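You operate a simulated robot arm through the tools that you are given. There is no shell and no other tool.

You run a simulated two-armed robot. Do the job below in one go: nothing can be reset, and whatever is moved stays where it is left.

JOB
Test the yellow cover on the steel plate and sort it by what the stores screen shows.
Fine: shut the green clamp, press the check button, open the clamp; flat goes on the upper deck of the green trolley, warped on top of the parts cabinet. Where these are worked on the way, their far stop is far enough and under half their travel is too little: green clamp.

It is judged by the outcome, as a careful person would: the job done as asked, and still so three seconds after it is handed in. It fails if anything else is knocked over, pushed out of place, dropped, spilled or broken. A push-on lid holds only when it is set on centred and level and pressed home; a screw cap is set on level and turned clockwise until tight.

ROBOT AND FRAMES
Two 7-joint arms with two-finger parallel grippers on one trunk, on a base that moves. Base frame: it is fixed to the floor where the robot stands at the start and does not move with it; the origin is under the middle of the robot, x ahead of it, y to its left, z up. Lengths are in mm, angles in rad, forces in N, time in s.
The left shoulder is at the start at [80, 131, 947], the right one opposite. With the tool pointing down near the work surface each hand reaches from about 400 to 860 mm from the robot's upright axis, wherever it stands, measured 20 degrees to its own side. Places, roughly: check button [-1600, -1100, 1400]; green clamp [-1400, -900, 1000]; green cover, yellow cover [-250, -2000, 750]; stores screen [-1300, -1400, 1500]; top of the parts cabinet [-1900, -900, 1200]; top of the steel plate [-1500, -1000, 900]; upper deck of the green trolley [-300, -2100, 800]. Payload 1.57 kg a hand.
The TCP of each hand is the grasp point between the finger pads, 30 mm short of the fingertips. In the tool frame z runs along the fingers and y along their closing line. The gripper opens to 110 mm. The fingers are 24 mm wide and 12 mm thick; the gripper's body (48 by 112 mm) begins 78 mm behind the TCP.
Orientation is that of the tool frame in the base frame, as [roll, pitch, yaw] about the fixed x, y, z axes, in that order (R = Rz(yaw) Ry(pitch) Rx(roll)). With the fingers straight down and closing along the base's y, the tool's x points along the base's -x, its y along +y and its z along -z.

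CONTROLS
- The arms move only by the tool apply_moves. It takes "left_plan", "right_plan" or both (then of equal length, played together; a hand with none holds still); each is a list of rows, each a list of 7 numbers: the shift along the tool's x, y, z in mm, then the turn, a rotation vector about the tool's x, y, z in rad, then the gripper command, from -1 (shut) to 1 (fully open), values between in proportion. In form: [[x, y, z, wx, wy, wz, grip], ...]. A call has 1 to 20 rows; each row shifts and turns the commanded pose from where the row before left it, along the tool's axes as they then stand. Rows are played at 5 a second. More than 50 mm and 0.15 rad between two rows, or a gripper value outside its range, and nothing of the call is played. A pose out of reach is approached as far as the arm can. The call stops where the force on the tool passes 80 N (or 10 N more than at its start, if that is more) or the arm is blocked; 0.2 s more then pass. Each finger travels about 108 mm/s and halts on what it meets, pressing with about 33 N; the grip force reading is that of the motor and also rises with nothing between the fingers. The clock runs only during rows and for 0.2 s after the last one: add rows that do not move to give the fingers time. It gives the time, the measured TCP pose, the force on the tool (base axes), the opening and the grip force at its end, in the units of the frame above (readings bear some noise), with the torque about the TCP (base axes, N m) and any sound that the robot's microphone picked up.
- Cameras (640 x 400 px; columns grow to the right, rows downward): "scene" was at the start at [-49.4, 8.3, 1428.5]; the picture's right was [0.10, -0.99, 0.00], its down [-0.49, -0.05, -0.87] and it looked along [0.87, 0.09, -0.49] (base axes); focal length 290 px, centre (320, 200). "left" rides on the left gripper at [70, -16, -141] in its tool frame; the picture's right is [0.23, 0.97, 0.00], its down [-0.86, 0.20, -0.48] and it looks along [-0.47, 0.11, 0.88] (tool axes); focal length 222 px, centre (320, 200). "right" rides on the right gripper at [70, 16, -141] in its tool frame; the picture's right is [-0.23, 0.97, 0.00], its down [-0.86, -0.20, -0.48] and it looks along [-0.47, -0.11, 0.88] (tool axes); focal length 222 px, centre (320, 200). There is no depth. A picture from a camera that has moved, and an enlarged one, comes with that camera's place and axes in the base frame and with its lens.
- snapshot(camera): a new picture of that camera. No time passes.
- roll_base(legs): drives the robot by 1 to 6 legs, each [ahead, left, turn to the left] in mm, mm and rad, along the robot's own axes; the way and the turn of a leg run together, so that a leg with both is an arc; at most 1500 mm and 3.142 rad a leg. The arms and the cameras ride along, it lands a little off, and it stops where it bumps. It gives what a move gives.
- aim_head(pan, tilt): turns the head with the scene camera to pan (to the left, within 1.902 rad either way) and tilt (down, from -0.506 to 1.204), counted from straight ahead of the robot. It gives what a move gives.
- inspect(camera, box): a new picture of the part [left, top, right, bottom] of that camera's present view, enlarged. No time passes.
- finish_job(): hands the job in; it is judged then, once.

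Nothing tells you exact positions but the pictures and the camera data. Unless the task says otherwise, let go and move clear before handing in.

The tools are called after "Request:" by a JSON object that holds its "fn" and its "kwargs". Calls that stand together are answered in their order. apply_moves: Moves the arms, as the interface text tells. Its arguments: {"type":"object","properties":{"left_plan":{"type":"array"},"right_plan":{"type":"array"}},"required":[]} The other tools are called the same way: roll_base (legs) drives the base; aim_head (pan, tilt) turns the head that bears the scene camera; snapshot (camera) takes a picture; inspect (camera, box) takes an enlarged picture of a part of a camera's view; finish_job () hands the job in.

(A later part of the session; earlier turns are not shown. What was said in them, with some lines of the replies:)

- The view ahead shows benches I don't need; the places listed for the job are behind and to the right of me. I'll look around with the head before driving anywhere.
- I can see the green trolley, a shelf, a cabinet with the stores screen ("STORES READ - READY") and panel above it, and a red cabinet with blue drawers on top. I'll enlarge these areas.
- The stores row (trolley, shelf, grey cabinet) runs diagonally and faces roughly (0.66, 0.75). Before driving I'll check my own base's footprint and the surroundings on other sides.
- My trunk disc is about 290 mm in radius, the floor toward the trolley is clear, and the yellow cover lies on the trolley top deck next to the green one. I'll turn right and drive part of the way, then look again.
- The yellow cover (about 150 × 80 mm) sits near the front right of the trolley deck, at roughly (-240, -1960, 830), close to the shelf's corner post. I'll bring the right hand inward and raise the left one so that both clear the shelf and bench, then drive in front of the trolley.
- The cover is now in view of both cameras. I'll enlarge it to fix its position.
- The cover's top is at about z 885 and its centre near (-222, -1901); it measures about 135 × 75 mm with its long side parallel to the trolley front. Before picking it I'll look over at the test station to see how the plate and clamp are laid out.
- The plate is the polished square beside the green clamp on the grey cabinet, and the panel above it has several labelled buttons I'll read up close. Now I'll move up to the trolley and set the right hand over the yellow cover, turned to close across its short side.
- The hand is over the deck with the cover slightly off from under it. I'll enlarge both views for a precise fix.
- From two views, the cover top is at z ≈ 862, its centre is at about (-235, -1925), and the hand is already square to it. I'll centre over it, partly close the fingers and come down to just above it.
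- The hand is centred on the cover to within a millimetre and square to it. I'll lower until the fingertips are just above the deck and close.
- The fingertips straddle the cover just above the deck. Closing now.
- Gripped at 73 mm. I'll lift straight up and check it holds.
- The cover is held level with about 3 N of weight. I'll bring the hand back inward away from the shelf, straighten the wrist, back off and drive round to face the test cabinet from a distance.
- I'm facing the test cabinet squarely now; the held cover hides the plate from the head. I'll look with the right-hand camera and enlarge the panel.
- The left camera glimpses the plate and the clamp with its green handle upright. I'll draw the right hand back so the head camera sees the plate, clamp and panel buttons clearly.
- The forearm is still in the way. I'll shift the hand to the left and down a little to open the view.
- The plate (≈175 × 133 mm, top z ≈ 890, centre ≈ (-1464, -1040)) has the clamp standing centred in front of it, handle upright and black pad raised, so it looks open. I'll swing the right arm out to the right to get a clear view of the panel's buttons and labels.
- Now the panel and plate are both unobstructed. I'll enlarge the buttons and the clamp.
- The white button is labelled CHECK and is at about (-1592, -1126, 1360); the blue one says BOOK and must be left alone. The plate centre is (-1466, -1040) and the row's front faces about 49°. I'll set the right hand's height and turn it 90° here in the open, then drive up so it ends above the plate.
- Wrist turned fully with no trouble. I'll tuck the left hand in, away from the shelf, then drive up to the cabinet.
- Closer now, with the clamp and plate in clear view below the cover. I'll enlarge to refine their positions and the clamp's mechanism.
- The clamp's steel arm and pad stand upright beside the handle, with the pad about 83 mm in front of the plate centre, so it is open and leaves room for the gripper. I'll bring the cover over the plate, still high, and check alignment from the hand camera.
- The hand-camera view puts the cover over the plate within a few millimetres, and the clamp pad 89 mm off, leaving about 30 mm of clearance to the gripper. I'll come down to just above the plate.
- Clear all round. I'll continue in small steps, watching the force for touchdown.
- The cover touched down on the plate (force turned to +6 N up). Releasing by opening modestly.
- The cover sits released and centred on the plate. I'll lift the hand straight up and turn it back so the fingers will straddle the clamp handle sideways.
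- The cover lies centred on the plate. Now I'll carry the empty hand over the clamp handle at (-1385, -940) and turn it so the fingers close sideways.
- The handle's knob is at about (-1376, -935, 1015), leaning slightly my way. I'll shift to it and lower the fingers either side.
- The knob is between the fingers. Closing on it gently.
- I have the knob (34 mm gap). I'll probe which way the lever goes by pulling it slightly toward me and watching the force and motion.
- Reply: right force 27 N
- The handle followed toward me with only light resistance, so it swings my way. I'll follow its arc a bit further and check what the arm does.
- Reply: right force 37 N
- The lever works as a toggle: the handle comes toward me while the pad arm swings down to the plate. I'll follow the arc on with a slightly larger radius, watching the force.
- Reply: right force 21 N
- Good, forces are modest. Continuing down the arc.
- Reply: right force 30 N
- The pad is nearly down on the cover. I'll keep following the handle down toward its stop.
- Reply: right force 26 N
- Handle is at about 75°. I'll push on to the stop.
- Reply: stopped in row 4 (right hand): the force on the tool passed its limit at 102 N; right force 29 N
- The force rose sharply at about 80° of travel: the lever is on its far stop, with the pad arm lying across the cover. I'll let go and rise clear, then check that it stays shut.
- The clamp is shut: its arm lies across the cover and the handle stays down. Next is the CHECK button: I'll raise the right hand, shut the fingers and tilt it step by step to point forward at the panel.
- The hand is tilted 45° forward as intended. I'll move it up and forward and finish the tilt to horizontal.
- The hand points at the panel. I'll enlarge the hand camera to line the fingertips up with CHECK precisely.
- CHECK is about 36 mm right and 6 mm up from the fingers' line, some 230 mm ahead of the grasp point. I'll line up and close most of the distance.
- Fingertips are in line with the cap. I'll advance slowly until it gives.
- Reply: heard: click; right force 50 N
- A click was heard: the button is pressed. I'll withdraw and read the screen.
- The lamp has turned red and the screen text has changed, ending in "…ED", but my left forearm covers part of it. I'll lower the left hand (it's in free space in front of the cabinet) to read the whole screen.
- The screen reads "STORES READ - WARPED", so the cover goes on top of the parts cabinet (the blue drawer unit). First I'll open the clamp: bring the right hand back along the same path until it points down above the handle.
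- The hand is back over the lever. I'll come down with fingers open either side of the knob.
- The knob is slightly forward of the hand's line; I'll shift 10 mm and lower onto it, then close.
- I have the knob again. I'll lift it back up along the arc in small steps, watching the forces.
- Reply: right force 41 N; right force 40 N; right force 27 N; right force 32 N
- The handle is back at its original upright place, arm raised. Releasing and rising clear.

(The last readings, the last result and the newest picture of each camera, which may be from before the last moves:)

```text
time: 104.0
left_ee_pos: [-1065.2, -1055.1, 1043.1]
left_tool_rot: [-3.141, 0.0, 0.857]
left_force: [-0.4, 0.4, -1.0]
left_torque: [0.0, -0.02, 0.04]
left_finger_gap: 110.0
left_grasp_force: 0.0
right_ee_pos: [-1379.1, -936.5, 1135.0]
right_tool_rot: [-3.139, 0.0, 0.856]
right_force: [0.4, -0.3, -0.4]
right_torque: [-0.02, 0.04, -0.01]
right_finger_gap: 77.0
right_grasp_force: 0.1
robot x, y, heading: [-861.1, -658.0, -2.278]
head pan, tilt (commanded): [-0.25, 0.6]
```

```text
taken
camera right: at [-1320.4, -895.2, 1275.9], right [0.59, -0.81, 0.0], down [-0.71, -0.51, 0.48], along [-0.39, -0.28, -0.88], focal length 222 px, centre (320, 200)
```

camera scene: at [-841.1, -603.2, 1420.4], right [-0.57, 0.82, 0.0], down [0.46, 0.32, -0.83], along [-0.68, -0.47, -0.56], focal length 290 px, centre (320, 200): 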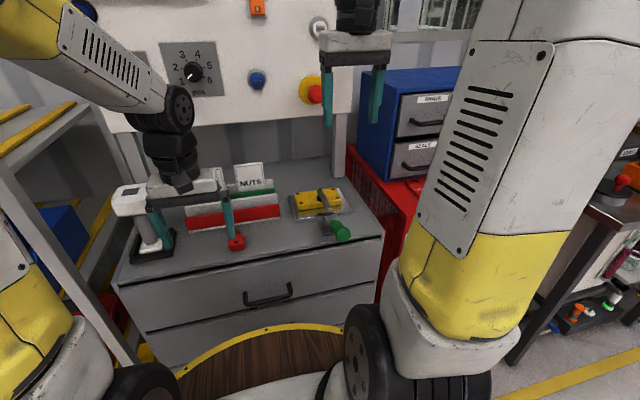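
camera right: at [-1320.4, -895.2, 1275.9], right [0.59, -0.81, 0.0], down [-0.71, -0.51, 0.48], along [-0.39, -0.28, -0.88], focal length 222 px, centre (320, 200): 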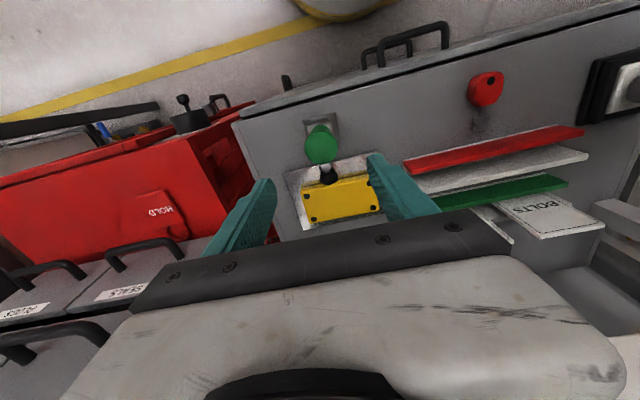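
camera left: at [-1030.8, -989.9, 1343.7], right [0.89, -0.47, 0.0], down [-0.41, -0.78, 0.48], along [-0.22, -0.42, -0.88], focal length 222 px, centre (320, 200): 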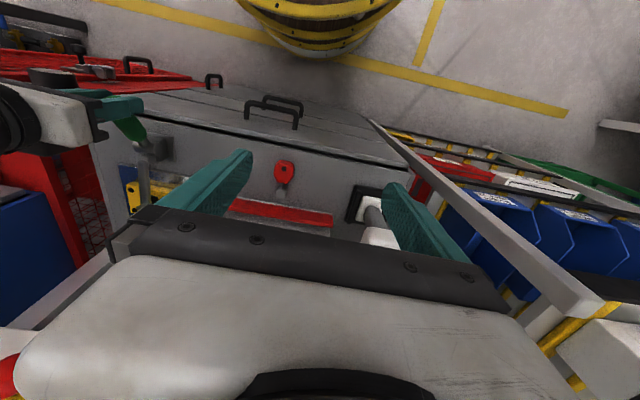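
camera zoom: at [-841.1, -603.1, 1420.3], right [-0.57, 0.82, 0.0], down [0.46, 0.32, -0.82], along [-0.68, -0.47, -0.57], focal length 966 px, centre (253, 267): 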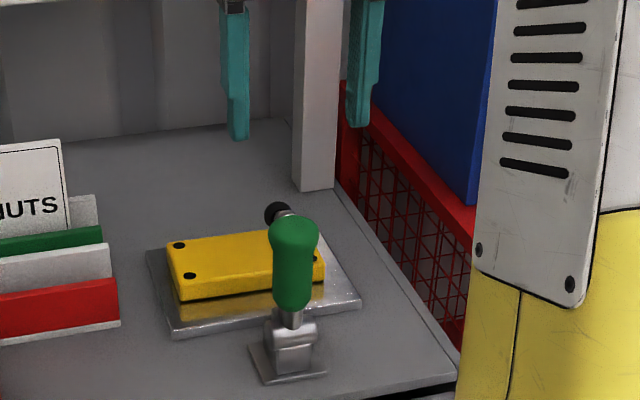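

The clamp is open again exactly as at the start. Now I'll turn the hand 90° again and move back over the cover to fetch it.

Request:
{"fn": "apply_moves", "kwargs": {"right_plan": [[0, 0, 0, 0, 0, -0.1427, 0.6], [0, 0, 0, 0, 0, -0.1427, 0.6], [0, 0, 0, 0, 0, -0.1427, 0.6], [0, 0, 0, 0, 0, -0.1427, 0.6], [0, 0, 0, 0, 0, -0.1427, 0.6], [0, 0, 0, 0, 0, -0.1427, 0.6], [0, 0, 0, 0, 0, -0.1427, 0.6], [0, 0, 0, 0, 0, -0.1427, 0.6], [0, 0, 0, 0, 0, -0.1427, 0.6], [0, 0, 0, 0, 0, -0.1427, 0.6], [0, 0, 0, 0, 0, -0.1427, 0.6], [-2, -45.5, 0, 0, 0, 0, 0.6], [-2, -45.5, 0, 0, 0, 0, 0.6], [-2, -45.5, 0, 0, 0, 0, 0.6], [0, 0, 0, 0, 0, 0, 0.6]]}}

Request:
{"fn": "snapshot", "kwargs": {"camera": "right"}}

Request:
{"fn": "inspect", "kwargs": {"camera": "right", "box": [240, 40, 400, 190]}}

```text
time: 107.2
left_ee_pos: [-1067.4, -1053.8, 1042.0]
left_tool_rot: [-3.141, 0.0, 0.858]
left_force: [-0.2, 0.5, 0.2]
left_torque: [0.0, 0.01, 0.0]
left_finger_gap: 109.8
left_grasp_force: 0.0
right_ee_pos: [-1463.2, -1044.2, 1134.9]
right_tool_rot: [-3.14, 0.0, 2.426]
right_force: [-0.2, 1.0, 0.5]
right_torque: [0.0, -0.01, 0.04]
right_finger_gap: 88.1
right_grasp_force: 0.1
robot x, y, heading: [-860.3, -655.8, -2.282]
head pan, tilt (commanded): [-0.25, 0.6]
```

```text
taken
camera right: at [-1504.7, -986.7, 1277.7], right [0.81, 0.59, 0.0], down [0.52, -0.71, 0.48], along [0.28, -0.39, -0.88], focal length 222 px, centre (320, 200)
```

right: 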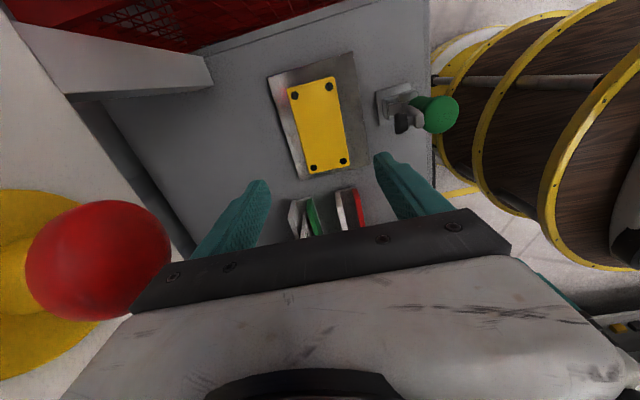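

```text
2.67 times, centred on (320, 115) of right
camera zoom: at [-1504.7, -986.7, 1277.7], right [0.81, 0.59, 0.0], down [0.52, -0.71, 0.48], along [0.28, -0.39, -0.88], focal length 592 px, centre (320, 427)
```

zoom: 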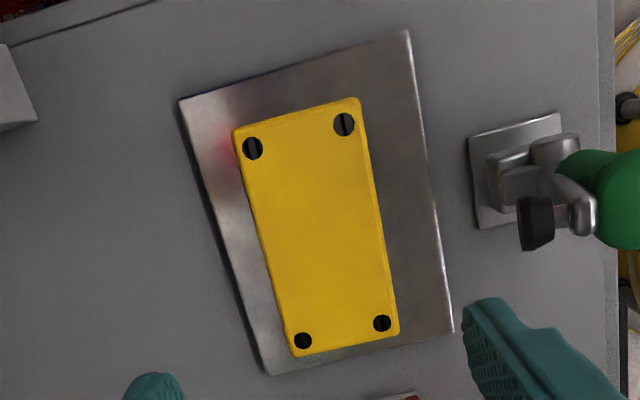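

The cover is still exactly under the hand (within about 1 mm). I'll go down, grip and lift it.

Request:
{"fn": "apply_moves", "kwargs": {"right_plan": [[-1, 0, 40, 0, 0, 0, 0.6], [0, 0, 40, 0, 0, 0, 0.6], [0, 0, 40, 0, 0, 0, 0.6], [0, 0, 40, 0, 0, 0, 0.6], [0, 0, 30, 0, 0, 0, 0.6], [0, 0, 15, 0, 0, 0, 0.6], [0, 0, 0, 0, 0, 0, 0.6], [0, 0, 0, 0, 0, 0, -1], [0, 0, 0, 0, 0, 0, -1], [0, 0, 0, 0, 0, 0, -1]]}}

Request:
{"fn": "inspect", "kwargs": {"camera": "scene", "box": [280, 120, 400, 240]}}

```text
time: 109.4
left_ee_pos: [-1065.8, -1053.8, 1041.6]
left_tool_rot: [-3.14, 0.0, 0.857]
left_force: [0.5, 0.2, -0.1]
left_torque: [-0.03, 0.01, 0.01]
left_finger_gap: 110.2
left_grasp_force: 0.1
right_ee_pos: [-1463.8, -1044.8, 930.4]
right_tool_rot: [-3.14, -0.001, 2.426]
right_force: [0.1, 0.0, -0.4]
right_torque: [-0.01, -0.01, -0.02]
right_finger_gap: 73.5
right_grasp_force: 33.1
robot x, y, heading: [-859.4, -654.8, -2.282]
head pan, tilt (commanded): [-0.25, 0.6]
```

```text
3.33 times, centred on (340, 180) of scene
camera zoom: at [-841.3, -603.2, 1420.3], right [-0.57, 0.82, 0.0], down [0.46, 0.32, -0.82], along [-0.68, -0.47, -0.57], focal length 966 px, centre (253, 267)
```

zoom: 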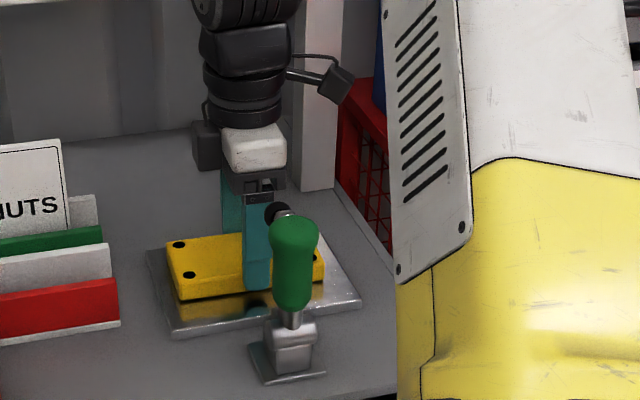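

Gripped at 73.5 mm. Lifting straight up past the clamp, then drawing back away from the panel.

Request:
{"fn": "apply_moves", "kwargs": {"right_plan": [[0, 0, -15, 0, 0, 0, -1], [0, 0, -35, 0, 0, 0, -1], [0, 0, -40, 0, 0, 0, -1], [0, 0, -45, 0, 0, 0, -1], [0, 0, -45, 0, 0, 0, -1], [0, 0, -40, 0, 0, 0, -1], [0, 37, 0, 0, 0, 0, -1], [0, 37, 0, 0, 0, 0, -1], [0, 36, 0, 0, 0, 0, -1], [0, 0, 0, 0, 0, 0, -1]]}}

Request:
{"fn": "aim_head", "kwargs": {"pan": -0.5, "tilt": 0.35}}

Request:
{"fn": "snapshot", "kwargs": {"camera": "scene"}}

Request:
{"fn": "snapshot", "kwargs": {"camera": "right"}}

```text
time: 111.6
left_ee_pos: [-1066.6, -1054.7, 1042.0]
left_tool_rot: [-3.14, -0.001, 0.856]
left_force: [0.4, -0.1, 0.1]
left_torque: [0.0, 0.01, 0.0]
left_finger_gap: 110.1
left_grasp_force: 0.0
right_ee_pos: [-1392.8, -962.3, 1149.7]
right_tool_rot: [-3.141, 0.001, 2.426]
right_force: [-0.3, -0.5, -1.7]
right_torque: [-0.01, 0.0, -0.04]
right_finger_gap: 73.6
right_grasp_force: 32.9
robot x, y, heading: [-855.1, -656.5, -2.284]
head pan, tilt (commanded): [-0.25, 0.6]
```

```text
time: 112.4
left_ee_pos: [-1066.6, -1054.1, 1040.4]
left_tool_rot: [-3.141, 0.001, 0.856]
left_force: [-0.5, -0.2, -0.4]
left_torque: [0.03, 0.01, 0.02]
left_finger_gap: 110.1
left_grasp_force: 0.0
right_ee_pos: [-1392.2, -963.1, 1150.3]
right_tool_rot: [-3.14, -0.003, 2.426]
right_force: [0.1, 0.2, -2.6]
right_torque: [0.03, -0.01, 0.01]
right_finger_gap: 73.8
right_grasp_force: 33.0
robot x, y, heading: [-860.6, -657.8, -2.283]
head pan, tilt (commanded): [-0.499, 0.351]
```

```text
taken
camera scene: at [-855.8, -585.4, 1443.0], right [-0.35, 0.94, 0.0], down [0.32, 0.12, -0.94], along [-0.88, -0.33, -0.34], focal length 290 px, centre (320, 200)
```

scene: 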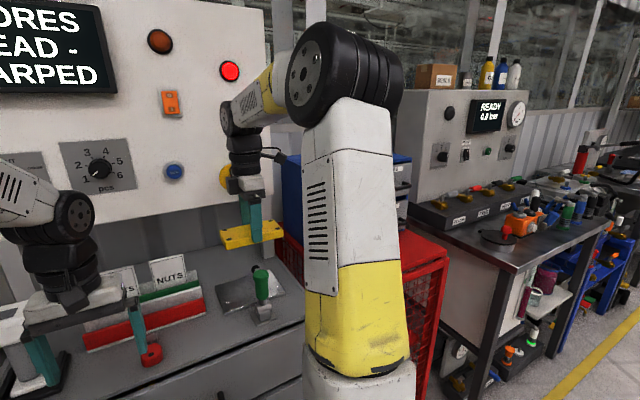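

```text
taken
camera right: at [-1433.4, -904.5, 1291.5], right [0.81, 0.59, 0.0], down [0.52, -0.71, 0.48], along [0.28, -0.39, -0.88], focal length 222 px, centre (320, 200)
```

right: 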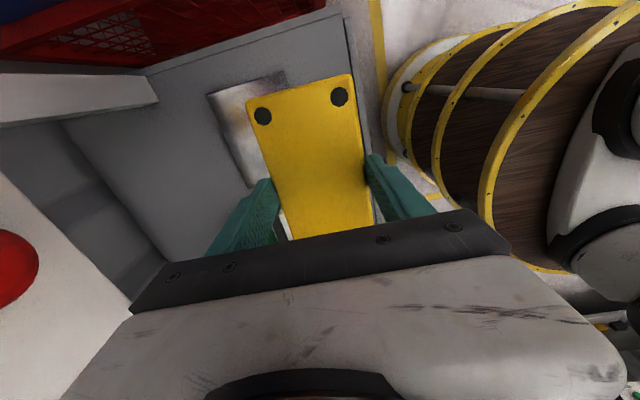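

Held firmly, and the screen still reads WARPED. The parts cabinet (blue drawer unit) stands on the red cage to the right of this cabinet, top near z 1200. I'll draw the cover in, raise it above that height, raise the left hand clear, and move the base back and to the right to survey the cabinet top.

Request:
{"fn": "apply_moves", "kwargs": {"left_plan": [[20, 0, -40, 0, 0, 0, 1], [20, 0, -40, 0, 0, 0, 1], [20, 0, -40, 0, 0, 0, 1], [0, 0, -20, 0, 0, 0, 1], [0, 0, 0, 0, 0, 0, 1]], "right_plan": [[0, 33, -33, 0, 0, 0, -1], [0, 33, -33, 0, 0, 0, -1], [0, 34, -34, 0, 0, 0, -1], [0, 0, -30, 0, 0, 0, -1], [0, 0, 0, 0, 0, 0, -1]]}}

Request:
{"fn": "roll_base", "kwargs": {"legs": [[-80, 0, 0], [0, -450, 0]]}}

Request:
{"fn": "aim_head", "kwargs": {"pan": -0.35, "tilt": 0.45}}

Request:
{"fn": "snapshot", "kwargs": {"camera": "scene"}}

Request:
{"fn": "snapshot", "kwargs": {"camera": "right"}}

```text
time: 113.6
left_ee_pos: [-1026.0, -1008.4, 1179.5]
left_tool_rot: [-3.141, -0.001, 0.857]
left_force: [-1.0, 0.1, -0.4]
left_torque: [-0.03, 0.02, -0.01]
left_finger_gap: 109.9
left_grasp_force: 0.1
right_ee_pos: [-1325.1, -887.5, 1279.7]
right_tool_rot: [-3.139, -0.004, 2.425]
right_force: [0.6, -0.3, -1.3]
right_torque: [-0.01, 0.0, 0.0]
right_finger_gap: 73.5
right_grasp_force: 33.2
robot x, y, heading: [-858.1, -657.9, -2.288]
head pan, tilt (commanded): [-0.499, 0.351]
```

```text
time: 117.0
left_ee_pos: [-1319.5, -649.2, 1180.8]
left_tool_rot: [3.141, 0.0, 0.855]
left_force: [0.9, 0.0, -0.4]
left_torque: [0.0, 0.0, 0.03]
left_finger_gap: 110.1
left_grasp_force: 0.0
right_ee_pos: [-1617.7, -526.3, 1279.9]
right_tool_rot: [-3.139, -0.001, 2.425]
right_force: [-0.5, 0.0, -2.3]
right_torque: [0.0, 0.06, -0.02]
right_finger_gap: 73.5
right_grasp_force: 32.5
robot x, y, heading: [-1155.1, -296.5, -2.287]
head pan, tilt (commanded): [-0.499, 0.351]
```

```text
time: 117.7
left_ee_pos: [-1319.0, -647.9, 1179.6]
left_tool_rot: [-3.141, 0.0, 0.855]
left_force: [0.2, -0.4, 0.3]
left_torque: [0.01, -0.03, 0.02]
left_finger_gap: 110.0
left_grasp_force: 0.1
right_ee_pos: [-1618.3, -526.1, 1278.6]
right_tool_rot: [-3.141, -0.003, 2.424]
right_force: [0.2, 0.0, -2.2]
right_torque: [-0.03, 0.03, -0.02]
right_finger_gap: 73.7
right_grasp_force: 32.5
robot x, y, heading: [-1151.1, -300.3, -2.29]
head pan, tilt (commanded): [-0.351, 0.45]
```

```text
taken
camera scene: at [-1140.7, -238.1, 1433.9], right [-0.48, 0.88, 0.0], down [0.38, 0.21, -0.9], along [-0.79, -0.43, -0.44], focal length 290 px, centre (320, 200)
```

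scene: 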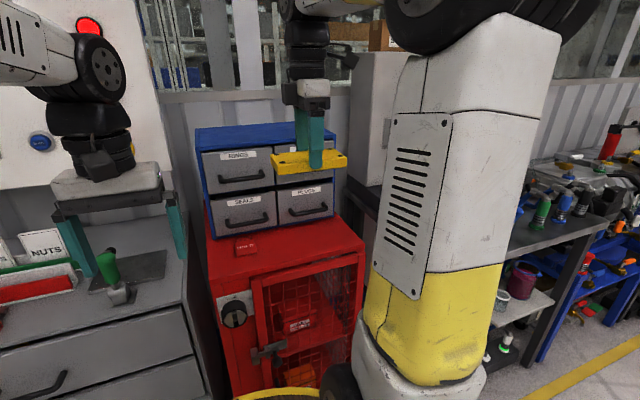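

```text
taken
camera right: at [-1659.4, -468.6, 1420.4], right [0.81, 0.58, 0.0], down [0.51, -0.71, 0.48], along [0.28, -0.39, -0.88], focal length 222 px, centre (320, 200)
```

right: 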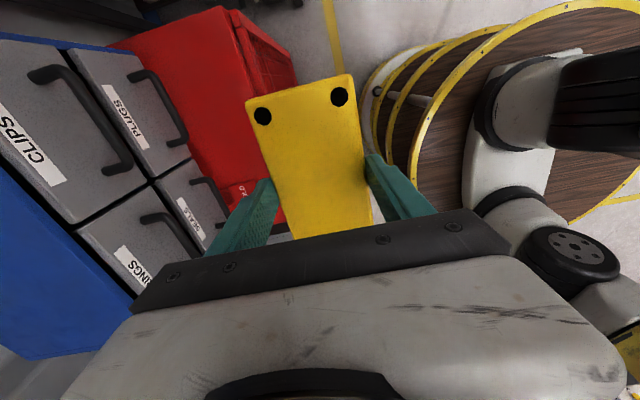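

The drawer unit is straight ahead beyond the cage's front part. I'll enlarge it to measure its top.

Request:
{"fn": "inspect", "kwargs": {"camera": "scene", "box": [180, 100, 360, 260]}}

Request:
{"fn": "snapshot", "kwargs": {"camera": "left"}}

```text
2.50 times, centred on (270, 180) of scene
camera zoom: at [-1140.7, -238.1, 1433.9], right [-0.48, 0.88, 0.0], down [0.38, 0.21, -0.9], along [-0.79, -0.43, -0.44], focal length 725 px, centre (445, 250)
```

zoom: 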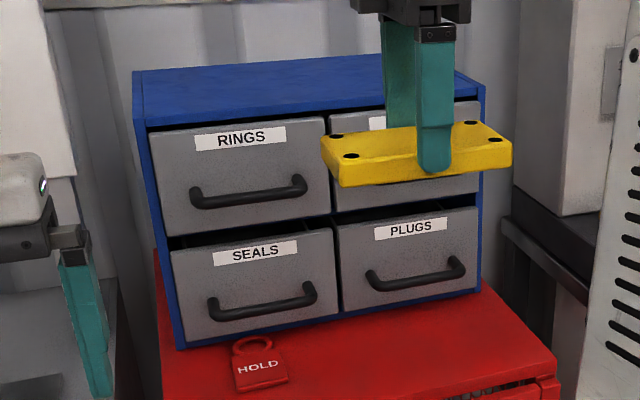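

```text
taken
camera left: at [-1284.1, -585.6, 1322.4], right [0.88, -0.47, 0.0], down [-0.41, -0.78, 0.48], along [-0.22, -0.42, -0.88], focal length 222 px, centre (320, 200)
```

left: 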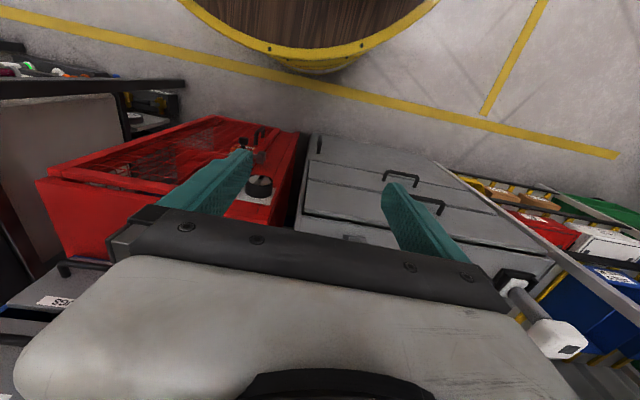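

The drawer unit's top is at about z 1217, about 404 mm wide and 290 mm deep, empty, with its front-left corner near (-1644, -889). To reach it I must stand close to the red cage, so I'll check the cage's front (knob and latch) relative to my base first.

Request:
{"fn": "aim_head", "kwargs": {"pan": -0.3, "tilt": 0.95}}

Request:
{"fn": "snapshot", "kwargs": {"camera": "scene"}}

```text
time: 118.6
left_ee_pos: [-1318.0, -648.4, 1179.4]
left_tool_rot: [-3.141, 0.0, 0.855]
left_force: [1.1, -0.7, -0.2]
left_torque: [0.01, 0.0, 0.01]
left_finger_gap: 109.8
left_grasp_force: 0.0
right_ee_pos: [-1618.7, -526.3, 1278.1]
right_tool_rot: [-3.14, -0.002, 2.424]
right_force: [0.6, -0.2, -2.3]
right_torque: [0.02, 0.01, -0.02]
right_finger_gap: 73.7
right_grasp_force: 33.2
robot x, y, heading: [-1150.7, -299.4, -2.286]
head pan, tilt (commanded): [-0.3, 0.949]
```

```text
taken
camera scene: at [-1122.1, -232.0, 1392.0], right [-0.53, 0.85, 0.0], down [0.69, 0.43, -0.58], along [-0.5, -0.31, -0.81], focal length 290 px, centre (320, 200)
```

scene: 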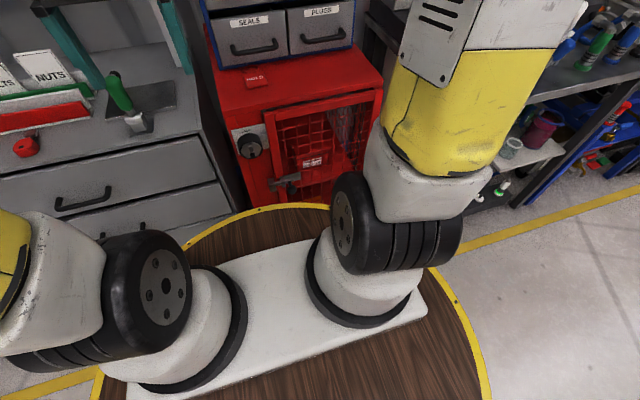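

Request:
{"fn": "inspect", "kwargs": {"camera": "scene", "box": [200, 40, 400, 220]}}

```text
2.22 times, centred on (300, 130) of scene
camera zoom: at [-1122.1, -232.0, 1392.0], right [-0.53, 0.85, 0.0], down [0.69, 0.43, -0.58], along [-0.5, -0.31, -0.81], focal length 644 px, centre (364, 356)
```

zoom: 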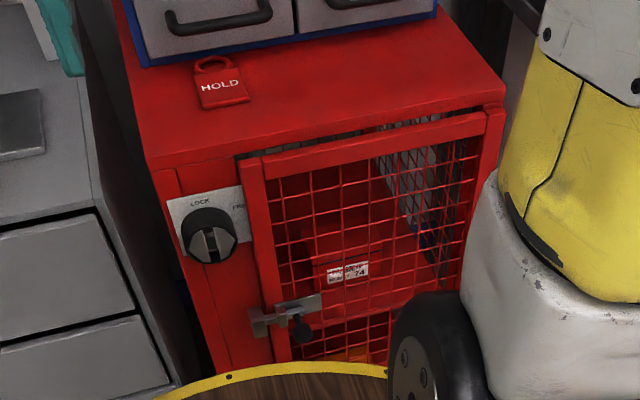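

The cage front is at the same line as the grey cabinet (about 195 mm ahead of the plate line), with knob and latch sticking out about 40 mm. I'll drive ahead so my trunk stays about 40 mm or more clear of those, then turn left so the right shoulder is nearer the drawer unit.

Request:
{"fn": "roll_base", "kwargs": {"legs": [[183, -38, 0], [0, 0, 0.6]]}}

Request:
{"fn": "aim_head", "kwargs": {"pan": -0.8, "tilt": 0.35}}

Request:
{"fn": "snapshot", "kwargs": {"camera": "scene"}}

Request:
{"fn": "snapshot", "kwargs": {"camera": "right"}}

```text
time: 121.8
left_ee_pos: [-1241.1, -796.1, 1180.2]
left_tool_rot: [-3.141, 0.0, 1.458]
left_force: [0.8, 0.7, -0.2]
left_torque: [0.0, -0.02, 0.0]
left_finger_gap: 110.1
left_grasp_force: 0.1
right_ee_pos: [-1554.9, -863.4, 1279.5]
right_tool_rot: [-3.14, -0.003, 3.026]
right_force: [-0.7, 0.5, -2.5]
right_torque: [-0.02, 0.02, -0.01]
right_finger_gap: 73.5
right_grasp_force: 33.4
robot x, y, heading: [-1299.8, -409.2, -1.686]
head pan, tilt (commanded): [-0.3, 0.949]
```

```text
time: 122.8
left_ee_pos: [-1240.6, -794.7, 1180.1]
left_tool_rot: [3.141, 0.0, 1.459]
left_force: [-1.2, -0.6, 0.1]
left_torque: [0.0, 0.02, -0.01]
left_finger_gap: 109.9
left_grasp_force: 0.1
right_ee_pos: [-1555.6, -863.2, 1279.1]
right_tool_rot: [-3.141, -0.002, 3.025]
right_force: [-0.5, -0.2, -1.6]
right_torque: [-0.02, -0.01, 0.02]
right_finger_gap: 73.5
right_grasp_force: 32.8
robot x, y, heading: [-1300.7, -413.2, -1.683]
head pan, tilt (commanded): [-0.799, 0.351]
```

```text
taken
camera scene: at [-1358.3, -330.8, 1443.0], right [-0.61, 0.79, 0.0], down [0.27, 0.21, -0.94], along [-0.74, -0.57, -0.34], focal length 290 px, centre (320, 200)
```

scene: 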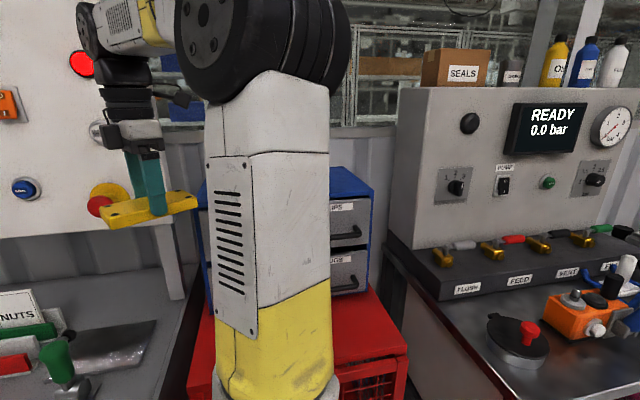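

```text
taken
camera right: at [-1622.8, -839.7, 1420.5], right [0.34, 0.94, 0.0], down [0.83, -0.3, 0.48], along [0.45, -0.16, -0.88], focal length 222 px, centre (320, 200)
```

right: 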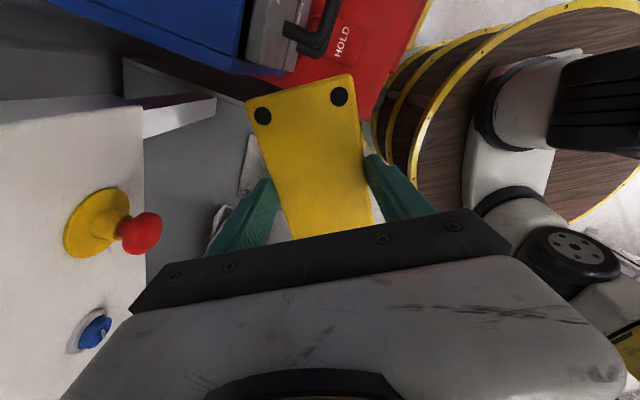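

My hand is now left-front of the drawer unit, above its height. I'll square the wrist to the unit, then slide right in front of it and check from the hand camera.

Request:
{"fn": "apply_moves", "kwargs": {"right_plan": [[0, 0, 0, 0, 0, 0.15, -1], [0, 0, 0, 0, 0, 0.15, -1], [0, 0, 0, 0, 0, 0.15, -1], [0, 0, 0, 0, 0, 0.15, -1], [44, 0, 0, 0, 0, 0, -1], [44, 0, 0, 0, 0, 0, -1], [44, 0, 0, 0, 0, 0, -1], [44, 0, 0, 0, 0, 0, -1], [44, 0, 0, 0, 0, 0, -1], [0, 0, 0, 0, 0, 0, -1]]}}

Request:
{"fn": "snapshot", "kwargs": {"camera": "scene"}}

Request:
{"fn": "snapshot", "kwargs": {"camera": "right"}}

```text
time: 125.0
left_ee_pos: [-1241.2, -795.8, 1179.4]
left_tool_rot: [-3.14, 0.001, 1.458]
left_force: [-0.2, -0.3, -0.2]
left_torque: [-0.04, -0.06, -0.01]
left_finger_gap: 110.2
left_grasp_force: 0.0
right_ee_pos: [-1723.5, -719.1, 1277.7]
right_tool_rot: [-3.14, 0.0, 2.425]
right_force: [0.5, -1.0, -1.9]
right_torque: [0.03, 0.02, 0.01]
right_finger_gap: 73.7
right_grasp_force: 32.7
robot x, y, heading: [-1300.6, -414.1, -1.687]
head pan, tilt (commanded): [-0.799, 0.351]
```

```text
taken
camera scene: at [-1358.4, -330.7, 1443.1], right [-0.61, 0.79, 0.0], down [0.27, 0.21, -0.94], along [-0.74, -0.57, -0.34], focal length 290 px, centre (320, 200)
```

scene: 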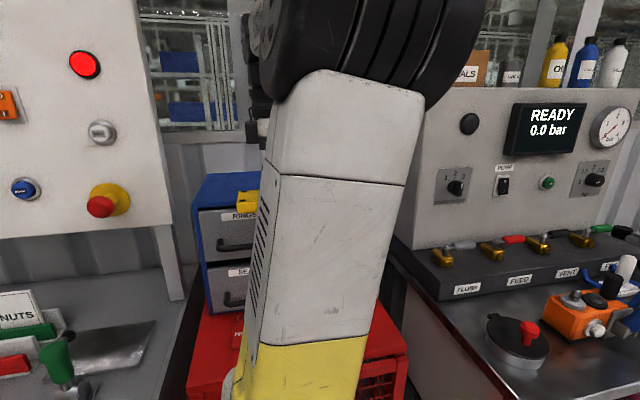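

```text
taken
camera right: at [-1763.6, -661.4, 1420.1], right [0.81, 0.59, 0.0], down [0.51, -0.71, 0.48], along [0.28, -0.39, -0.88], focal length 222 px, centre (320, 200)
```

right: 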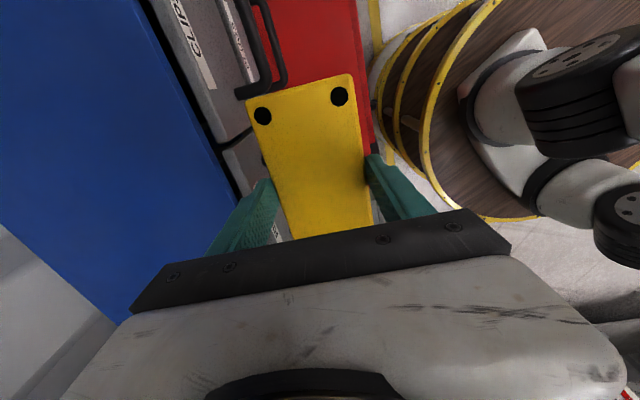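

The drawer unit's top is clear, its front edge about 90 mm behind the hand and about 260 mm deep. I'll carry the cover in over it, staying above.

Request:
{"fn": "apply_moves", "kwargs": {"right_plan": [[5, -40, 0, 0, 0, 0, -1], [5, -40, 0, 0, 0, 0, -1], [0, 0, 0, 0, 0, 0, -1]]}}

Request:
{"fn": "snapshot", "kwargs": {"camera": "right"}}

```text
time: 125.8
left_ee_pos: [-1240.4, -795.1, 1180.8]
left_tool_rot: [-3.141, -0.001, 1.458]
left_force: [-0.6, 0.2, -0.5]
left_torque: [0.03, 0.0, 0.0]
left_finger_gap: 109.7
left_grasp_force: 0.1
right_ee_pos: [-1782.4, -773.4, 1279.9]
right_tool_rot: [-3.139, 0.0, 2.426]
right_force: [-0.2, 0.4, -2.0]
right_torque: [0.0, -0.04, -0.02]
right_finger_gap: 73.5
right_grasp_force: 33.5
robot x, y, heading: [-1299.2, -411.4, -1.688]
head pan, tilt (commanded): [-0.799, 0.351]
```

```text
taken
camera right: at [-1824.3, -715.9, 1420.5], right [0.81, 0.59, 0.0], down [0.51, -0.71, 0.48], along [0.28, -0.39, -0.88], focal length 222 px, centre (320, 200)
```

right: 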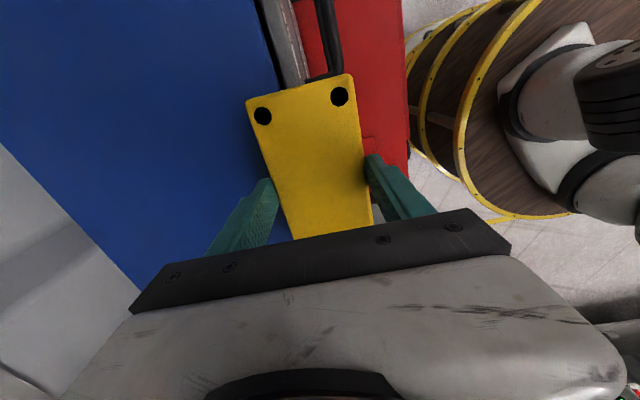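

Reach is fine. Continuing inward.

Request:
{"fn": "apply_moves", "kwargs": {"right_plan": [[0, -30, 0, 0, 0, 0, -1], [0, -30, 0, 0, 0, 0, -1], [0, -30, 0, 0, 0, 0, -1], [0, 0, 0, 0, 0, 0, -1]]}}

Request:
{"fn": "snapshot", "kwargs": {"camera": "right"}}

Request:
{"fn": "snapshot", "kwargs": {"camera": "scene"}}

```text
time: 126.8
left_ee_pos: [-1240.1, -796.3, 1180.9]
left_tool_rot: [3.141, 0.001, 1.459]
left_force: [0.2, -0.5, -0.5]
left_torque: [0.03, -0.01, 0.02]
left_finger_gap: 110.2
left_grasp_force: 0.1
right_ee_pos: [-1840.8, -841.3, 1277.9]
right_tool_rot: [-3.141, -0.001, 2.426]
right_force: [-0.5, 0.5, -2.5]
right_torque: [0.0, -0.01, 0.02]
right_finger_gap: 73.6
right_grasp_force: 32.8
robot x, y, heading: [-1296.0, -414.3, -1.687]
head pan, tilt (commanded): [-0.799, 0.351]
```

```text
taken
camera right: at [-1882.5, -783.2, 1420.1], right [0.81, 0.59, 0.0], down [0.51, -0.71, 0.48], along [0.28, -0.39, -0.88], focal length 222 px, centre (320, 200)
```

right: 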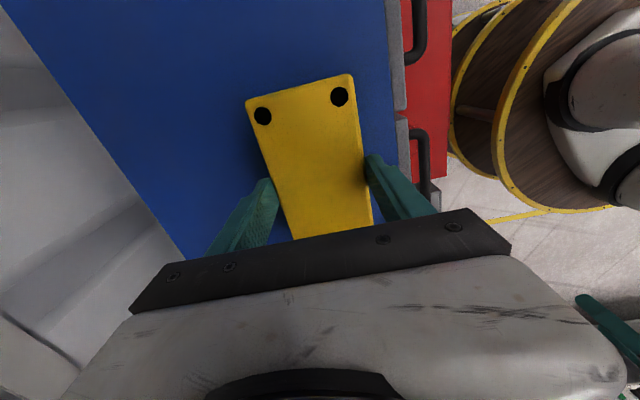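

```text
taken
camera scene: at [-1358.4, -330.8, 1443.1], right [-0.61, 0.79, 0.0], down [0.27, 0.21, -0.94], along [-0.74, -0.57, -0.34], focal length 290 px, centre (320, 200)
```

scene: 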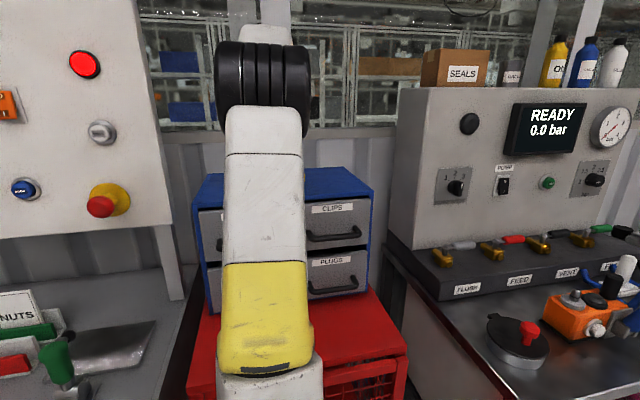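

The cover is fully above the blue top, about 39 mm in from its front edge. Lowering in small steps until it touches.

Request:
{"fn": "apply_moves", "kwargs": {"right_plan": [[0, 0, 8, 0, 0, 0, -1], [0, 0, 6, 0, 0, 0, -1], [0, 0, 0, 0, 0, 0, -1]]}}

Request:
{"fn": "apply_moves", "kwargs": {"right_plan": [[0, 0, 3, 0, 0, 0, -1], [0, 0, 2, 0, 0, 0, -1], [0, 0, 0, 0, 0, 0, -1]]}}

```text
time: 127.6
left_ee_pos: [-1240.5, -795.0, 1181.2]
left_tool_rot: [-3.14, 0.001, 1.459]
left_force: [-1.0, -0.5, 0.2]
left_torque: [0.02, -0.01, 0.01]
left_finger_gap: 110.2
left_grasp_force: 0.0
right_ee_pos: [-1840.8, -840.5, 1264.8]
right_tool_rot: [-3.141, 0.0, 2.426]
right_force: [-0.4, 0.0, -1.1]
right_torque: [-0.02, 0.03, 0.01]
right_finger_gap: 73.5
right_grasp_force: 33.5
robot x, y, heading: [-1299.2, -405.1, -1.683]
head pan, tilt (commanded): [-0.799, 0.351]
```

```text
time: 128.4
left_ee_pos: [-1241.1, -795.5, 1180.6]
left_tool_rot: [3.141, -0.001, 1.454]
left_force: [0.6, 0.1, -0.5]
left_torque: [0.0, 0.0, 0.02]
left_finger_gap: 109.9
left_grasp_force: 0.0
right_ee_pos: [-1841.3, -841.6, 1261.1]
right_tool_rot: [-3.139, 0.001, 2.427]
right_force: [0.0, 0.1, -1.1]
right_torque: [-0.04, -0.01, 0.02]
right_finger_gap: 73.5
right_grasp_force: 32.2
robot x, y, heading: [-1300.9, -412.4, -1.683]
head pan, tilt (commanded): [-0.799, 0.351]
```

Request:
{"fn": "apply_moves", "kwargs": {"right_plan": [[0, 0, 2, 0, 0, 0, -1], [0, 0, 2, 0, 0, 0, -1], [0, 0, 0, 0, 0, 0, -1]]}}

Request:
{"fn": "snapshot", "kwargs": {"camera": "right"}}

```text
time: 129.2
left_ee_pos: [-1239.1, -795.5, 1180.8]
left_tool_rot: [3.141, 0.001, 1.458]
left_force: [0.4, -0.2, -0.1]
left_torque: [0.01, 0.01, 0.02]
left_finger_gap: 110.1
left_grasp_force: 0.1
right_ee_pos: [-1839.3, -841.6, 1257.9]
right_tool_rot: [-3.136, 0.002, 2.427]
right_force: [-2.8, -4.2, 23.2]
right_torque: [0.38, 0.08, 0.15]
right_finger_gap: 73.6
right_grasp_force: 32.6
robot x, y, heading: [-1300.4, -413.6, -1.686]
head pan, tilt (commanded): [-0.799, 0.351]
```

```text
taken
camera right: at [-1881.7, -782.6, 1399.3], right [0.81, 0.59, -0.01], down [0.52, -0.71, 0.48], along [0.28, -0.39, -0.88], focal length 222 px, centre (320, 200)
```

right: 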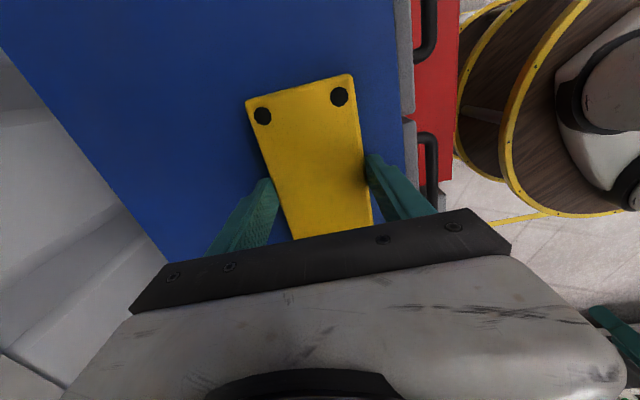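

Touchdown felt (23 N). I'll ease off a millimetre and release.

Request:
{"fn": "apply_moves", "kwargs": {"right_plan": [[0, 0, -1, 0, 0, 0, -1], [0, 0, 0, 0, 0, 0, 0.42], [0, 0, 0, 0, 0, 0, 0.55], [0, 0, 0, 0, 0, 0, 0.6], [0, 0, 0, 0, 0, 0, 0.6]]}}

Request:
{"fn": "snapshot", "kwargs": {"camera": "right"}}

```text
time: 130.4
left_ee_pos: [-1241.5, -794.9, 1180.5]
left_tool_rot: [-3.14, 0.001, 1.457]
left_force: [0.6, 0.2, 0.4]
left_torque: [-0.03, 0.02, -0.02]
left_finger_gap: 109.9
left_grasp_force: 0.0
right_ee_pos: [-1839.4, -841.1, 1256.8]
right_tool_rot: [-3.141, 0.0, 2.425]
right_force: [-0.4, 0.2, -0.2]
right_torque: [0.0, 0.02, -0.04]
right_finger_gap: 88.0
right_grasp_force: 0.0
robot x, y, heading: [-1304.5, -409.8, -1.684]
head pan, tilt (commanded): [-0.799, 0.351]
```

```text
taken
camera right: at [-1882.4, -783.0, 1398.5], right [0.81, 0.59, 0.0], down [0.51, -0.71, 0.48], along [0.28, -0.39, -0.88], focal length 222 px, centre (320, 200)
```

right: 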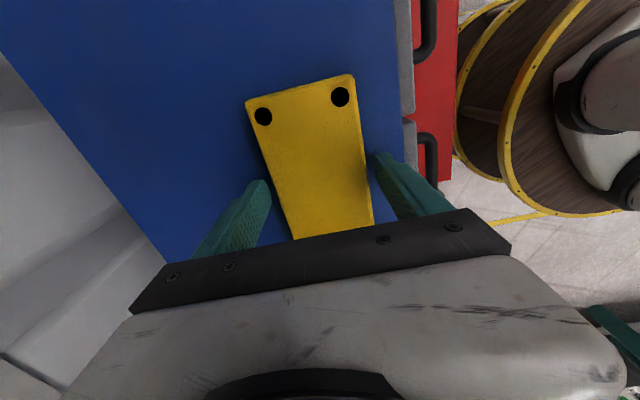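

The cover is released on the drawer unit's top. Raising the fingers straight up clear of it.

Request:
{"fn": "apply_moves", "kwargs": {"right_plan": [[0, 0, -15, 0, 0, 0, 0.6], [0, 0, -15, 0, 0, 0, 0.6], [0, 0, -15, 0, 0, 0, 0.6], [0, 0, 0, 0, 0, 0, 0.6]]}}

Request:
{"fn": "snapshot", "kwargs": {"camera": "right"}}

```text
time: 131.4
left_ee_pos: [-1240.0, -795.6, 1180.2]
left_tool_rot: [3.141, 0.001, 1.457]
left_force: [-0.7, 0.1, -1.2]
left_torque: [0.01, -0.04, -0.03]
left_finger_gap: 110.0
left_grasp_force: 0.1
right_ee_pos: [-1840.8, -840.5, 1302.7]
right_tool_rot: [-3.14, 0.0, 2.426]
right_force: [1.0, 0.2, -0.2]
right_torque: [0.03, 0.0, 0.01]
right_finger_gap: 88.0
right_grasp_force: 0.1
robot x, y, heading: [-1303.2, -413.9, -1.687]
head pan, tilt (commanded): [-0.799, 0.351]
```

```text
taken
camera right: at [-1882.3, -782.9, 1444.0], right [0.81, 0.59, 0.0], down [0.51, -0.71, 0.48], along [0.28, -0.39, -0.88], focal length 222 px, centre (320, 200)
```

right: 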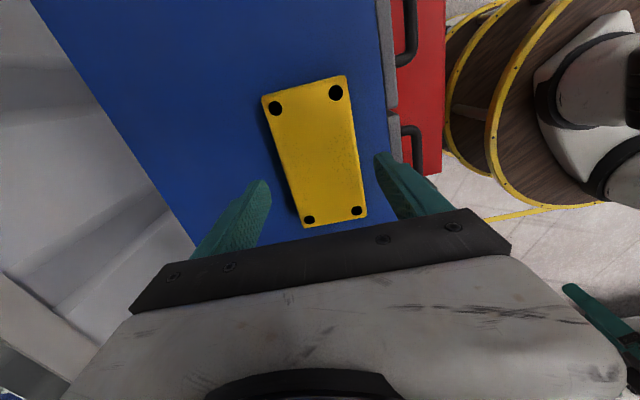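

The cover lies flat on the blue top and stays there. I'll draw the hand back out over the front, then back the robot off and check the whole scene.

Request:
{"fn": "apply_moves", "kwargs": {"right_plan": [[0, 40, 0, 0, 0, 0, 0.6], [0, 40, 0, 0, 0, 0, 0.6], [0, 40, 0, 0, 0, 0, 0.6], [0, 40, 0, 0, 0, 0, 0.6], [0, 30, 0, 0, 0, 0, 0.6], [0, 0, 0, 0, 0, 0, 0.6]]}}

Request:
{"fn": "snapshot", "kwargs": {"camera": "right"}}

```text
time: 132.8
left_ee_pos: [-1239.0, -794.1, 1180.0]
left_tool_rot: [-3.141, 0.0, 1.459]
left_force: [0.3, 0.2, 0.5]
left_torque: [0.06, 0.01, -0.02]
left_finger_gap: 109.8
left_grasp_force: 0.0
right_ee_pos: [-1716.2, -697.4, 1302.1]
right_tool_rot: [-3.14, 0.001, 2.426]
right_force: [0.4, 0.2, 0.0]
right_torque: [-0.03, 0.0, -0.01]
right_finger_gap: 88.1
right_grasp_force: 0.0
robot x, y, heading: [-1298.9, -412.3, -1.688]
head pan, tilt (commanded): [-0.799, 0.351]
```

```text
taken
camera right: at [-1757.8, -638.9, 1443.6], right [0.81, 0.59, 0.0], down [0.51, -0.71, 0.48], along [0.28, -0.39, -0.88], focal length 222 px, centre (320, 200)
```

right: 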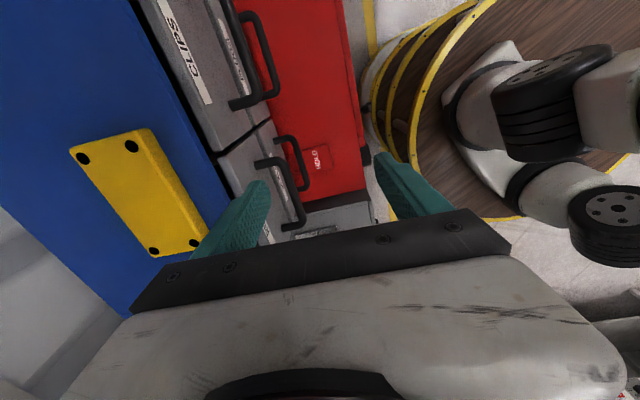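

Clear of the unit. Now I'll back the base straight away from the row and look everything over.

Request:
{"fn": "roll_base", "kwargs": {"legs": [[-290, 150, 0], [0, 0, -0.6]]}}

Request:
{"fn": "aim_head", "kwargs": {"pan": 0.0, "tilt": 0.35}}

Request:
{"fn": "snapshot", "kwargs": {"camera": "scene"}}

```text
time: 136.6
left_ee_pos: [-1283.1, -490.0, 1180.2]
left_tool_rot: [3.141, 0.001, 0.86]
left_force: [-0.9, -0.3, 0.3]
left_torque: [0.0, 0.02, 0.03]
left_finger_gap: 110.0
left_grasp_force: 0.0
right_ee_pos: [-1622.3, -140.7, 1302.4]
right_tool_rot: [-3.14, 0.0, 1.829]
right_force: [0.3, 0.2, -0.6]
right_torque: [0.0, -0.02, -0.04]
right_finger_gap: 88.2
right_grasp_force: 0.0
robot x, y, heading: [-1121.1, -137.0, -2.281]
head pan, tilt (commanded): [-0.799, 0.351]
```

```text
time: 137.7
left_ee_pos: [-1284.7, -491.1, 1179.0]
left_tool_rot: [-3.141, -0.001, 0.86]
left_force: [0.2, -0.4, -0.5]
left_torque: [-0.01, 0.0, -0.03]
left_finger_gap: 110.1
left_grasp_force: 0.1
right_ee_pos: [-1622.8, -140.2, 1301.9]
right_tool_rot: [-3.14, 0.0, 1.829]
right_force: [-0.4, -0.4, 0.8]
right_torque: [-0.01, 0.01, 0.0]
right_finger_gap: 87.9
right_grasp_force: 0.2
robot x, y, heading: [-1118.9, -137.7, -2.281]
head pan, tilt (commanded): [0.0, 0.351]
```

```text
taken
camera scene: at [-1087.4, -104.2, 1443.1], right [-0.76, 0.65, 0.0], down [0.22, 0.26, -0.94], along [-0.61, -0.71, -0.34], focal length 290 px, centre (320, 200)
```

scene: 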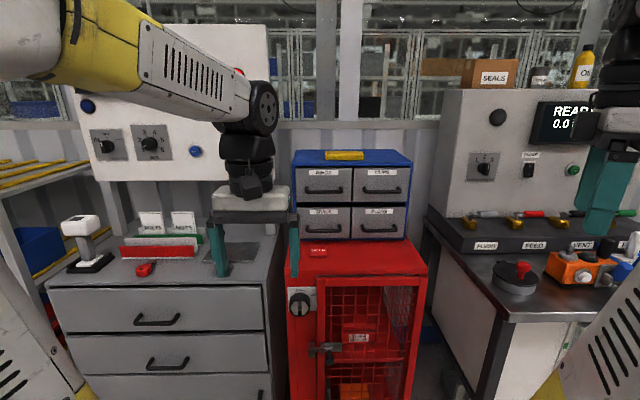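

Request:
{"fn": "inspect", "kwargs": {"camera": "scene", "box": [280, 130, 430, 260]}}

Request:
{"fn": "apply_moves", "kwargs": {"left_plan": [[0, 40, 0, 0, 0, 0, 1], [0, 40, 0, 0, 0, 0, 1], [0, 40, 0, 0, 0, 0, 1], [0, 0, 0, 0, 0, 0, 1]]}}

Request:
{"fn": "aim_head", "kwargs": {"pan": 0.15, "tilt": 0.4}}

Request:
{"fn": "snapshot", "kwargs": {"camera": "scene"}}

```text
3.08 times, centred on (355, 195) of scene
camera zoom: at [-1087.4, -104.2, 1443.1], right [-0.76, 0.65, 0.0], down [0.22, 0.26, -0.94], along [-0.61, -0.71, -0.34], focal length 892 px, centre (212, 215)
```

zoom: 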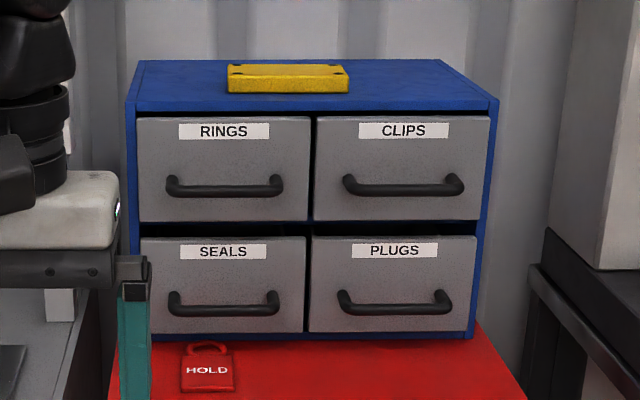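

```text
time: 138.7
left_ee_pos: [-1191.5, -569.6, 1179.4]
left_tool_rot: [-3.141, 0.0, 0.858]
left_force: [-0.3, -0.1, 0.3]
left_torque: [-0.02, 0.01, -0.02]
left_finger_gap: 110.1
left_grasp_force: 0.1
right_ee_pos: [-1622.4, -141.0, 1302.4]
right_tool_rot: [-3.14, 0.0, 1.829]
right_force: [0.3, -0.2, 0.0]
right_torque: [0.0, -0.05, -0.01]
right_finger_gap: 88.1
right_grasp_force: 0.0
robot x, y, heading: [-1119.4, -136.9, -2.28]
head pan, tilt (commanded): [0.0, 0.351]
```

```text
time: 139.4
left_ee_pos: [-1192.5, -568.8, 1180.3]
left_tool_rot: [3.14, 0.0, 0.86]
left_force: [-0.7, -0.5, 0.1]
left_torque: [0.0, -0.01, 0.03]
left_finger_gap: 109.9
left_grasp_force: 0.1
right_ee_pos: [-1622.4, -141.4, 1302.3]
right_tool_rot: [-3.14, 0.0, 1.828]
right_force: [-0.1, 0.9, -0.4]
right_torque: [-0.01, -0.02, 0.0]
right_finger_gap: 87.9
right_grasp_force: 0.0
robot x, y, heading: [-1117.8, -139.7, -2.278]
head pan, tilt (commanded): [0.15, 0.4]
```

```text
taken
camera scene: at [-1075.9, -112.1, 1438.6], right [-0.85, 0.53, 0.0], down [0.21, 0.33, -0.92], along [-0.49, -0.78, -0.39], focal length 290 px, centre (320, 200)
```

scene: 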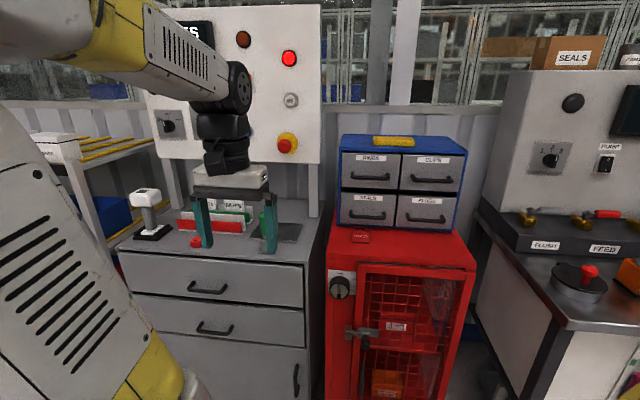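

The cover sits squarely on top of the parts cabinet and everything there is in order. One last look at the clamp, which my left fingers hide from here.

Request:
{"fn": "apply_moves", "kwargs": {"left_plan": [[30, 0, -40, 0, 0, 0, 1], [30, 0, -40, 0, 0, 0, 1], [30, 0, -40, 0, 0, 0, 1], [0, 0, 0, 0, 0, 0, 1]]}}

Request:
{"fn": "inspect", "kwargs": {"camera": "scene", "box": [110, 150, 330, 290]}}

```text
time: 140.4
left_ee_pos: [-1132.1, -501.5, 1299.8]
left_tool_rot: [-3.141, 0.0, 0.862]
left_force: [0.1, -0.5, 0.5]
left_torque: [-0.03, -0.02, 0.0]
left_finger_gap: 110.1
left_grasp_force: 0.0
right_ee_pos: [-1621.9, -141.1, 1302.0]
right_tool_rot: [-3.139, -0.002, 1.829]
right_force: [0.2, -0.7, -0.5]
right_torque: [0.0, -0.01, 0.0]
right_finger_gap: 87.9
right_grasp_force: 0.0
robot x, y, heading: [-1117.9, -136.6, -2.282]
head pan, tilt (commanded): [0.15, 0.4]
```

```text
2.86 times, centred on (220, 220) of scene
camera zoom: at [-1075.8, -112.1, 1438.6], right [-0.85, 0.53, 0.0], down [0.21, 0.33, -0.92], along [-0.49, -0.78, -0.39], focal length 828 px, centre (606, 143)
```

zoom: 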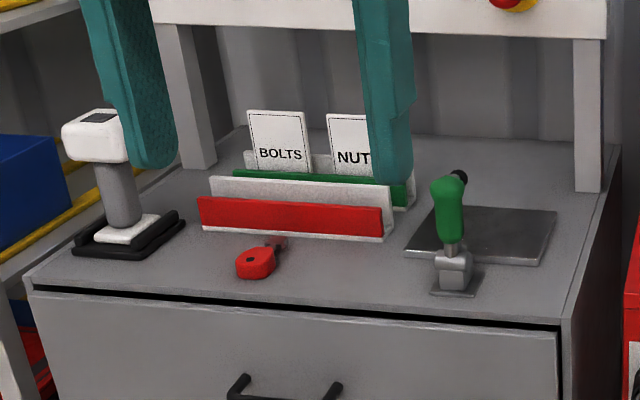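

The clamp stands open, the plate is clear, and the other items on the grey cabinet look undisturbed. The warped cover rests on the parts cabinet and both hands are clear, so I'm handing the job in.

Request:
{"fn": "finish_job", "kwargs": {}}

```text
The job is handed in.
```

The yellow cover tested as warped, and it is now lying flat on top of the parts cabinet. The job is handed in.

- **Test:** I set the cover on the steel plate, shut the green clamp to its far stop and pressed CHECK, which clicked. The stores screen then read "STORES READ - WARPED".
- **Clamp:** I opened it again, and its handle and pad stand upright as they did at the start.
- **Cover:** It rests about 39 mm in from the cabinet's front edge, and I let go of it and moved clear.
- **Surroundings:** In my last look at the grey cabinet and the parts cabinet, nothing had been knocked or moved. I did not look at the trolley and shelf again after leaving them.
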